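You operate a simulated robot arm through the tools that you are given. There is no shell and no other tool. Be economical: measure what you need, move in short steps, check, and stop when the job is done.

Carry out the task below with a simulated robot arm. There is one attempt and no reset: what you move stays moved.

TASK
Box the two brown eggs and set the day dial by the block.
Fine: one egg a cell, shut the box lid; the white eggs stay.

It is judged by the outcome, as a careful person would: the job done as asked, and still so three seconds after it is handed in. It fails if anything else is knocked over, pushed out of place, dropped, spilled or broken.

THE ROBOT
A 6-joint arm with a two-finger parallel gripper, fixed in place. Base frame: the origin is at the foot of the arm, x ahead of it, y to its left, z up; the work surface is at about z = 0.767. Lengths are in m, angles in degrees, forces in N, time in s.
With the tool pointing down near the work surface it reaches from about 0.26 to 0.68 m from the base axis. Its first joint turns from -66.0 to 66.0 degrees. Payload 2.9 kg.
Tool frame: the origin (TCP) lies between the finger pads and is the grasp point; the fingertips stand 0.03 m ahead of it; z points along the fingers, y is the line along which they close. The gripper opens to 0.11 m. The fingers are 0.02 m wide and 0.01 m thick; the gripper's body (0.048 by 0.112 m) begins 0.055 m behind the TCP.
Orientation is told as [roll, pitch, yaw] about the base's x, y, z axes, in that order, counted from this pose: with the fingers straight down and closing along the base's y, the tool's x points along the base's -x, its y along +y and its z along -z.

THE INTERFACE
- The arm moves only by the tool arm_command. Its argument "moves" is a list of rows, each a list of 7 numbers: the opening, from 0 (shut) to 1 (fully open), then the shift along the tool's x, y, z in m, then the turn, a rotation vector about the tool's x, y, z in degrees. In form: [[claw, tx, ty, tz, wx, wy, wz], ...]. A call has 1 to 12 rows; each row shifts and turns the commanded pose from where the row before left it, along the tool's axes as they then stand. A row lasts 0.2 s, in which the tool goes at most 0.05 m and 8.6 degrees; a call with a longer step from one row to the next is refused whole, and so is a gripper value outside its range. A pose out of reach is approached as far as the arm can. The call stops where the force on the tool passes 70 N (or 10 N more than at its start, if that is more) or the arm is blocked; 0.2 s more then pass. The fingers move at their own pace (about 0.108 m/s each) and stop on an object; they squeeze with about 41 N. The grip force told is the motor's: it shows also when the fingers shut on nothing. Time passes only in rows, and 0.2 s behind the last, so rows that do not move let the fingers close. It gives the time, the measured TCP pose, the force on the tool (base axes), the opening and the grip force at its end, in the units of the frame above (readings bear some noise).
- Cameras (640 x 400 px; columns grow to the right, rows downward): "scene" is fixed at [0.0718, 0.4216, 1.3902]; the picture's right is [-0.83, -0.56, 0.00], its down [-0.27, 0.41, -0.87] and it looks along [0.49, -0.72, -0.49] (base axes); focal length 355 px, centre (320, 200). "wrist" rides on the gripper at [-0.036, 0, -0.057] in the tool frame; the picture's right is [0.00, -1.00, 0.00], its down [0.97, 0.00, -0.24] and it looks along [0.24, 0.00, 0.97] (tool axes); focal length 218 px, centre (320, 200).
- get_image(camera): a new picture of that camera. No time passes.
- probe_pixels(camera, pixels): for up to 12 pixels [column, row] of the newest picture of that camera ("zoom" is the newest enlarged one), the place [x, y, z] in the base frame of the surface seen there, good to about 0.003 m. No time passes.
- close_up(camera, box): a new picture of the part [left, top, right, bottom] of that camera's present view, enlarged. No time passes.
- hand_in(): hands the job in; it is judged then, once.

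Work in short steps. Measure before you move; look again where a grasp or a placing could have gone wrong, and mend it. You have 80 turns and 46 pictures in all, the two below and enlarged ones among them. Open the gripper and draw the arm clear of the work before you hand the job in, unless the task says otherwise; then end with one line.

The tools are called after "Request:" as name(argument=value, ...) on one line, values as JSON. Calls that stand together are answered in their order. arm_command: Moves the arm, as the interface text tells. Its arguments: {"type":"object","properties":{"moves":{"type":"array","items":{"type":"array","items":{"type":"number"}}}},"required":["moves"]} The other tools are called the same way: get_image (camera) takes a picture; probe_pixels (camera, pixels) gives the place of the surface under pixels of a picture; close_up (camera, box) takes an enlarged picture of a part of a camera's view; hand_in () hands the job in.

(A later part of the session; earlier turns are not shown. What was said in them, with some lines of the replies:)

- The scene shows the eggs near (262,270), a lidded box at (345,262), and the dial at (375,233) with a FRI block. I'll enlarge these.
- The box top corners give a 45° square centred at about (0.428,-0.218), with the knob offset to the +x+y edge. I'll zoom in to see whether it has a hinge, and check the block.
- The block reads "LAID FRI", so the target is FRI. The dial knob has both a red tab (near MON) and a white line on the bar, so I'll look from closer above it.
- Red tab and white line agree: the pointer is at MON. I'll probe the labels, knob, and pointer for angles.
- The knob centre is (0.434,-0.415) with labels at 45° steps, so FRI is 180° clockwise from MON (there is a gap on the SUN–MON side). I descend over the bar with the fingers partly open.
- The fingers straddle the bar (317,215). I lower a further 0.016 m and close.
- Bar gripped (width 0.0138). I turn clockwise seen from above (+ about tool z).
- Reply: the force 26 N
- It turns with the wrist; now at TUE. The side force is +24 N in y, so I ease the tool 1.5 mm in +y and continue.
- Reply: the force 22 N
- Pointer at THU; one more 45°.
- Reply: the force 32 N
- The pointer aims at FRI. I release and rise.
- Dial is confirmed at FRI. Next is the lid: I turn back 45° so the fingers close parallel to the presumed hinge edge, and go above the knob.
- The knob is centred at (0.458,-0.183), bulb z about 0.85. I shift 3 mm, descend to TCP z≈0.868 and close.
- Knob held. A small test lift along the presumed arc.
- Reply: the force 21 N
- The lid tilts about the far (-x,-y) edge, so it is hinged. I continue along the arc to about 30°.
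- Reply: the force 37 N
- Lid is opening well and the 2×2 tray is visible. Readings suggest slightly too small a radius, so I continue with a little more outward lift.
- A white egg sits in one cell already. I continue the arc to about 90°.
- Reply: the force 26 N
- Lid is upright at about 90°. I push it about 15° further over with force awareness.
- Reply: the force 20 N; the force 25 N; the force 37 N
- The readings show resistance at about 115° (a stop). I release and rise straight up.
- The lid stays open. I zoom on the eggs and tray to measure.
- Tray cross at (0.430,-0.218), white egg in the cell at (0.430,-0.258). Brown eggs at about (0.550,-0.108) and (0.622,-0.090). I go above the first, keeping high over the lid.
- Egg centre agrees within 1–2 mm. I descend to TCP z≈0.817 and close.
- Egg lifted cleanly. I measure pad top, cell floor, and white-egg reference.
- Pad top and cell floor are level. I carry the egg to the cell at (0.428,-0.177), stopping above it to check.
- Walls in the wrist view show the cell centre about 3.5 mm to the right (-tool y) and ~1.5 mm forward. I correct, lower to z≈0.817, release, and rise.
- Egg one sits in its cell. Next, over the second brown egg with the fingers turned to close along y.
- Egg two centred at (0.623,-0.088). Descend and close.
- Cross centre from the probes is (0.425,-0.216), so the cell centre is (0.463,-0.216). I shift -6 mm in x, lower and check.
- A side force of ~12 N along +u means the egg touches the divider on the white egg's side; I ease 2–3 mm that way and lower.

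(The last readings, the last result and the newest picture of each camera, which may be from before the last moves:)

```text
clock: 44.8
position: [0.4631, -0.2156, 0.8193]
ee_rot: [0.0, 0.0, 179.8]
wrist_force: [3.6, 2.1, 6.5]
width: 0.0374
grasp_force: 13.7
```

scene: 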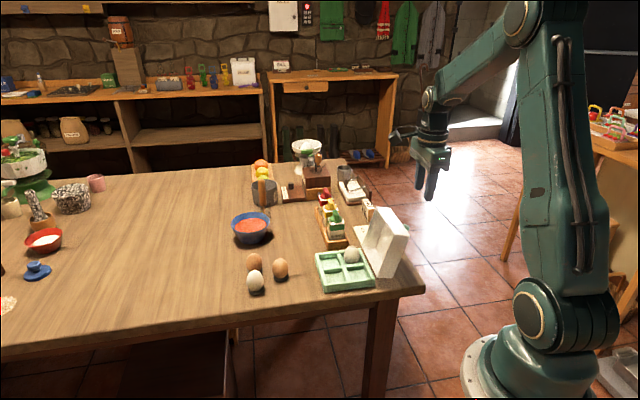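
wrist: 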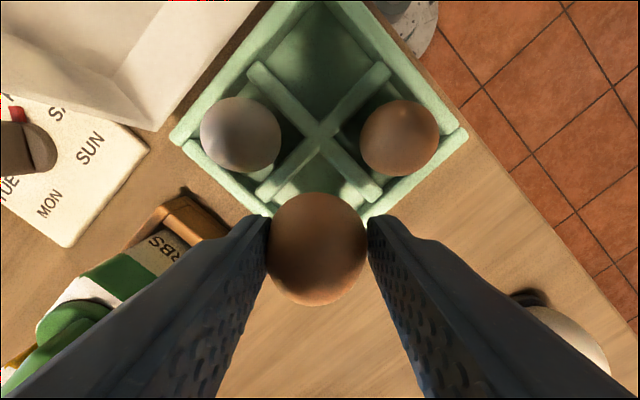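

Light upward contact, so it is seated. I release and rise.

Request:
arm_command(moves=[[0.4, 0, 0, 0, 0, 0, 0], [0.46, 0, 0, 0, 0, 0, 0], [0.52, 0, 0, 0, 0, 0, 0], [0.52, 0, 0, -0.02, 0, 0, 0], [0.52, 0, 0, -0.04, 0, 0, 0], [0.52, 0, 0, -0.045, 0, 0, 0], [0.52, 0, 0, 0, 0, 0, 0]])

Request:
get_image(camera="wrist")

Request:
close_up(camera="scene", box=[295, 220, 395, 300])

```text
clock: 46.4
position: [0.464, -0.2163, 0.9193]
ee_rot: [0.0, 0.0, -180.0]
wrist_force: [-0.6, 0.2, 0.0]
width: 0.0572
grasp_force: 0.0
```

```text
10 pictures are left
```

wrist: 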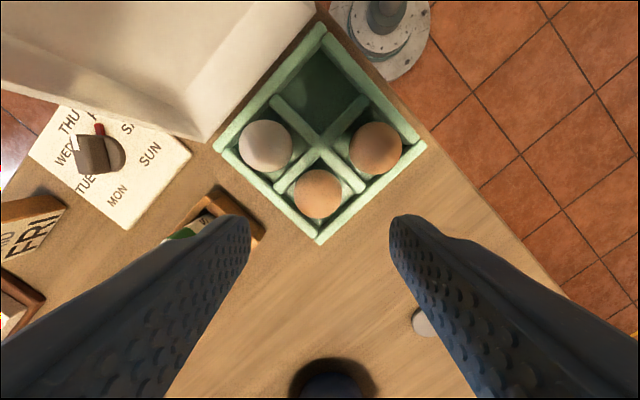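

```text
5.00 times, centred on (345, 260) of scene
```

zoom: 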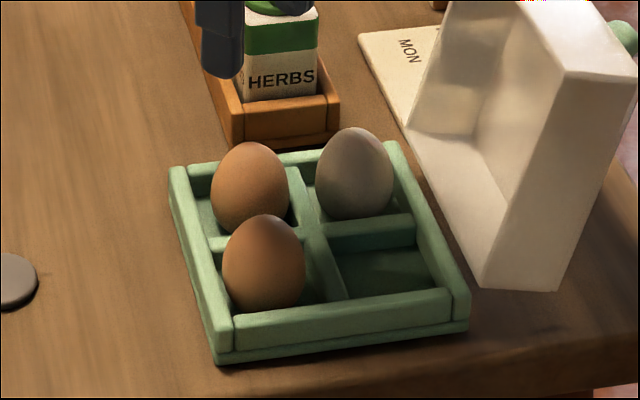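

Both brown eggs sit upright, one per cell. Now I return above the knob to shut the lid.

Request:
arm_command(moves=[[0.5, 0, 0, -0.04, 0, 0, -7.5], [0.5, 0, 0, -0.04, 0, 0, -7.5], [0.5, 0, 0, 0, 0, 0, -7.5], [0.5, 0, 0, 0, 0, 0, -7.5], [0.5, 0, 0, 0, 0, 0, -7.5], [0.5, 0, 0, 0, 0, 0, -7.5], [0.5, -0.0409, -0.005, 0, 0, 0, 0], [0.5, -0.0409, -0.005, 0, 0, 0, 0], [0.5, -0.0409, -0.005, 0, 0, 0, 0], [0.5, -0.0409, -0.005, 0, 0, 0, 0], [0.5, -0.0409, -0.005, 0, 0, 0, 0], [0.5, 0, 0, 0.03, 0, 0, 0]])

Request:
get_image(camera="wrist")

```text
clock: 49.0
position: [0.3036, -0.3416, 0.9717]
ee_rot: [0.0, 0.0, -135.0]
wrist_force: [0.4, -0.5, 0.3]
width: 0.0551
grasp_force: 0.0
```

```text
8 pictures are left
```

wrist: 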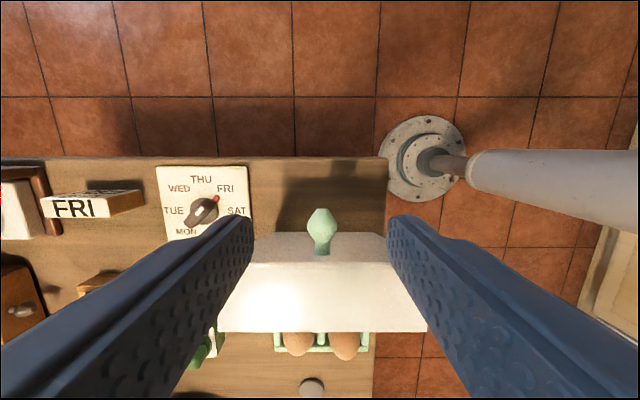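

Request:
probe_pixels(camera="wrist", pixels=[[320, 213], [320, 225], [309, 228], [332, 228], [322, 248], [320, 240], [240, 262], [398, 262], [225, 330], [420, 330]])

```text
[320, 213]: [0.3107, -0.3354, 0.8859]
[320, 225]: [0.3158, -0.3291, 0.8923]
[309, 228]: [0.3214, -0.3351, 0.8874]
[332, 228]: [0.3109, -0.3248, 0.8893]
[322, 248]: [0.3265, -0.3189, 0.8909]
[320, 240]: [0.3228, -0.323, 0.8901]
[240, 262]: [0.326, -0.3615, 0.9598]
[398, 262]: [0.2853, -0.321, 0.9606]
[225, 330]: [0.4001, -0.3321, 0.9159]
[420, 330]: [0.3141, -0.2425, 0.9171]
```

The lid rests at ~103°, the knob bulb matching my earlier held pose (u≈-0.0075, TCP z≈0.893). I shift there, descend and grip.

Request:
arm_command(moves=[[0.5, 0.018, 0.0005, 0, 0, 0, 0], [0.5, 0, 0, 0.03, 0, 0, 0], [0.5, 0, 0, 0.03, 0, 0, 0], [0.5, 0, 0, 0.019, 0, 0, 0], [0.5, 0, 0, 0, 0, 0, 0], [0, 0, 0, 0, 0, 0, 0], [0, 0, 0, 0, 0, 0, 0], [0, 0, 0, 0, 0, 0, 0]])

Request:
close_up(camera="scene", box=[290, 180, 420, 300])

```text
clock: 50.8
position: [0.3134, -0.3294, 0.8948]
ee_rot: [-0.6, 0.0, -135.1]
wrist_force: [-18.4, 16.7, 3.3]
width: 0.0251
grasp_force: 45.1
```

```text
3.33 times, centred on (355, 240) of scene
```

zoom: 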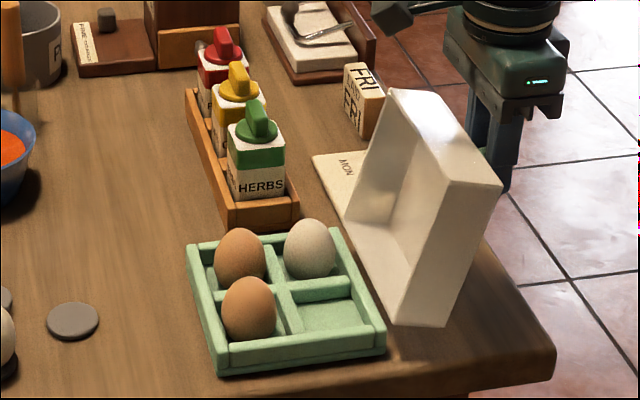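

Gripped. I re-fit the hinge circle (centre u≈0.082, z≈0.80, R≈0.130) and run the arc back, first three steps.

Request:
arm_command(moves=[[0, 0.0088, -0.002, -0.0083, 0, 0, 0], [0, 0.0096, 0, -0.0069, 0, 0, 0], [0, 0.0101, 0, -0.0063, 0, 0, 0], [0, 0.0106, 0, -0.0053, 0, 0, 0], [0, 0.0111, 0, -0.0043, 0, 0, 0], [0, 0.0115, 0, -0.0034, 0, 0, 0], [0, 0, 0, 0, 0, 0, 0]])

```text
clock: 52.4
position: [0.3584, -0.2848, 0.9306]
ee_rot: [-0.1, -0.1, -135.0]
wrist_force: [-14.4, 3.4, -9.1]
width: 0.0248
grasp_force: 45.1
```

Request:
arm_command(moves=[[0, 0.0118, -0.001, -0.0012, 0, 0, 0], [0, 0.0118, 0, -0.0012, 0, 0, 0], [0, 0.0118, 0, 0, 0, 0, 0], [0, 0.0118, 0, 0.001, 0, 0, 0], [0, 0.0117, 0, 0.0021, 0, 0, 0], [0, 0.0115, 0, 0.0031, 0, 0, 0], [0, 0.011, 0, 0.0042, 0, 0, 0], [0, 0.0107, 0, 0.0051, 0, 0, 0], [0, 0, 0, 0, 0, 0, 0]])

Request:
close_up(camera="scene", box=[290, 180, 420, 300])

```text
clock: 54.4
position: [0.4233, -0.2196, 0.9157]
ee_rot: [0.0, 0.1, -135.0]
wrist_force: [-5.7, 4.7, 17.3]
width: 0.0255
grasp_force: 45.2
```

```text
3.33 times, centred on (355, 240) of scene
```

zoom: 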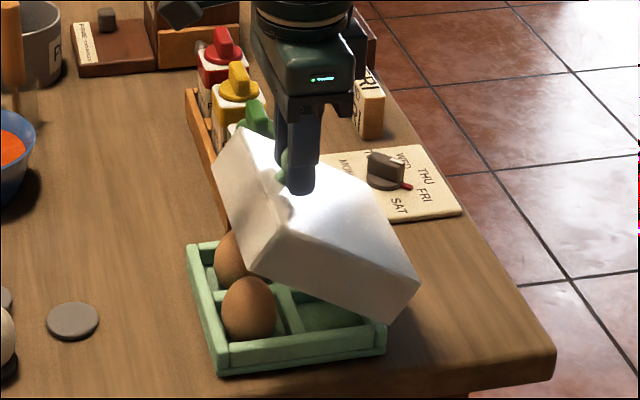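

Request:
arm_command(moves=[[0, 0.0102, 0, 0.006, 0, 0, 0], [0, 0.0097, 0, 0.007, 0, 0, 0], [0, 0.0088, 0, 0.0078, 0, 0, 0], [0, 0.0082, 0, 0.0086, 0, 0, 0], [0, 0, 0, 0, 0, 0, 0]])

Request:
close_up(camera="scene", box=[290, 180, 420, 300])

```text
clock: 55.6
position: [0.4496, -0.1953, 0.8858]
ee_rot: [0.1, -0.1, -135.1]
wrist_force: [0.5, -8.0, 7.3]
width: 0.0253
grasp_force: 45.5
```

```text
3.33 times, centred on (355, 240) of scene
```

zoom: 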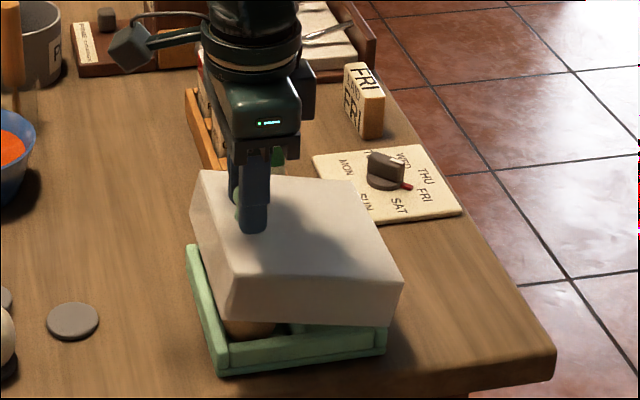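

Nearly shut with low force. Last step down in small rows.

Request:
arm_command(moves=[[0, 0.005, 0, 0.006, 0, 0, 0], [0, 0.0045, 0, 0.006, 0, 0, 0], [0, 0.003, 0, 0.005, 0, 0, 0], [0, 0, 0, 0.002, 0, 0, 0], [0, 0, 0, 0, 0, 0, 0]])

```text
clock: 56.8
position: [0.459, -0.184, 0.8685]
ee_rot: [0.0, 0.0, -134.8]
wrist_force: [2.6, 2.2, 11.2]
width: 0.0255
grasp_force: 45.4
```

Reached the closed pose (z 0.868, as predicted). Release and rise clear.

Request:
arm_command(moves=[[0.3, 0, 0, 0, 0, 0, 0], [0.5, 0, 0, 0, 0, 0, 0], [0.5, 0, 0, 0, 0, 0, 0], [0.5, 0, 0, -0.03, 0, 0, 0], [0.5, 0, 0, -0.045, 0, 0, 0], [0.5, 0, 0, -0.045, 0, 0, 0], [0.5, -0.04, 0, -0.02, 0, 0, 0], [0.5, -0.04, 0, -0.02, 0, 0, 0], [0.5, -0.04, 0, -0.02, 0, 0, 0], [0.5, -0.04, 0, -0.02, 0, 0, 0], [0.5, 0, 0, 0, 0, 0, 0]])

Request:
close_up(camera="scene", box=[230, 180, 420, 305])

```text
clock: 59.2
position: [0.3441, -0.2974, 1.0688]
ee_rot: [0.0, 0.1, -135.0]
wrist_force: [-0.1, -0.9, 0.5]
width: 0.0549
grasp_force: 0.1
```

```text
3.20 times, centred on (325, 242) of scene
```

zoom: 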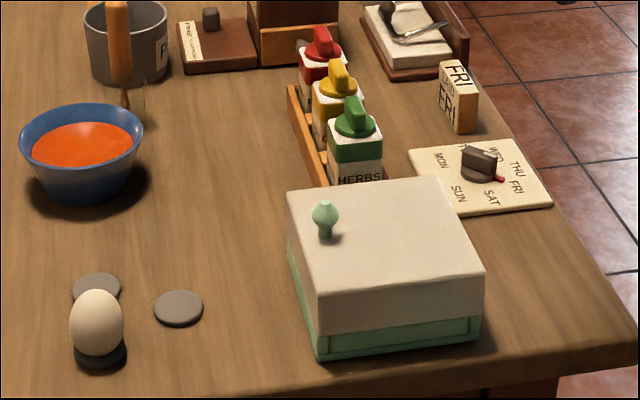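

The box looks shut, the dial on FRI, and the white egg in place. I probe the lid height to confirm.

Request:
probe_pixels(camera="zoom", pixels=[[295, 195], [322, 287], [478, 266], [440, 184], [385, 230]])

Request:
close_up(camera="wrist", box=[130, 100, 290, 280])

```text
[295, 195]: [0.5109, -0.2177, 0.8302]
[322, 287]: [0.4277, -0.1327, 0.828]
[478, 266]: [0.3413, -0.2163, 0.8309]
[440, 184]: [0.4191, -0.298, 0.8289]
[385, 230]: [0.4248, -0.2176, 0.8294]
```

```text
2.22 times, centred on (210, 190) of wrist
```

zoom: 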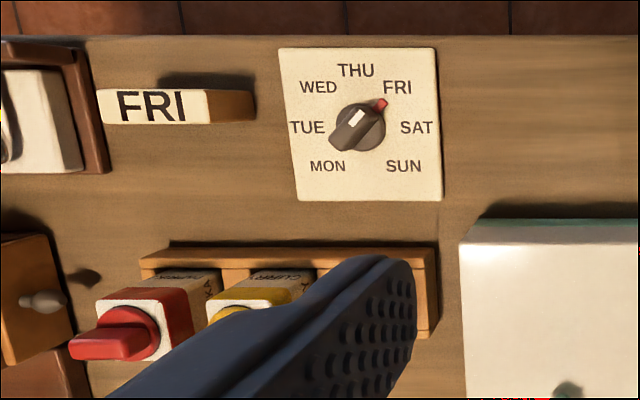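

The lid is level at z 0.83, the dial points to FRI, and the gripper is open and clear. I hand in.

Request:
hand_in()

```text
The job is handed in.
```

Both brown eggs are in the box, one to a cell, with the lid shut; the day dial is set to FRI to match the block, and the white eggs were not touched.
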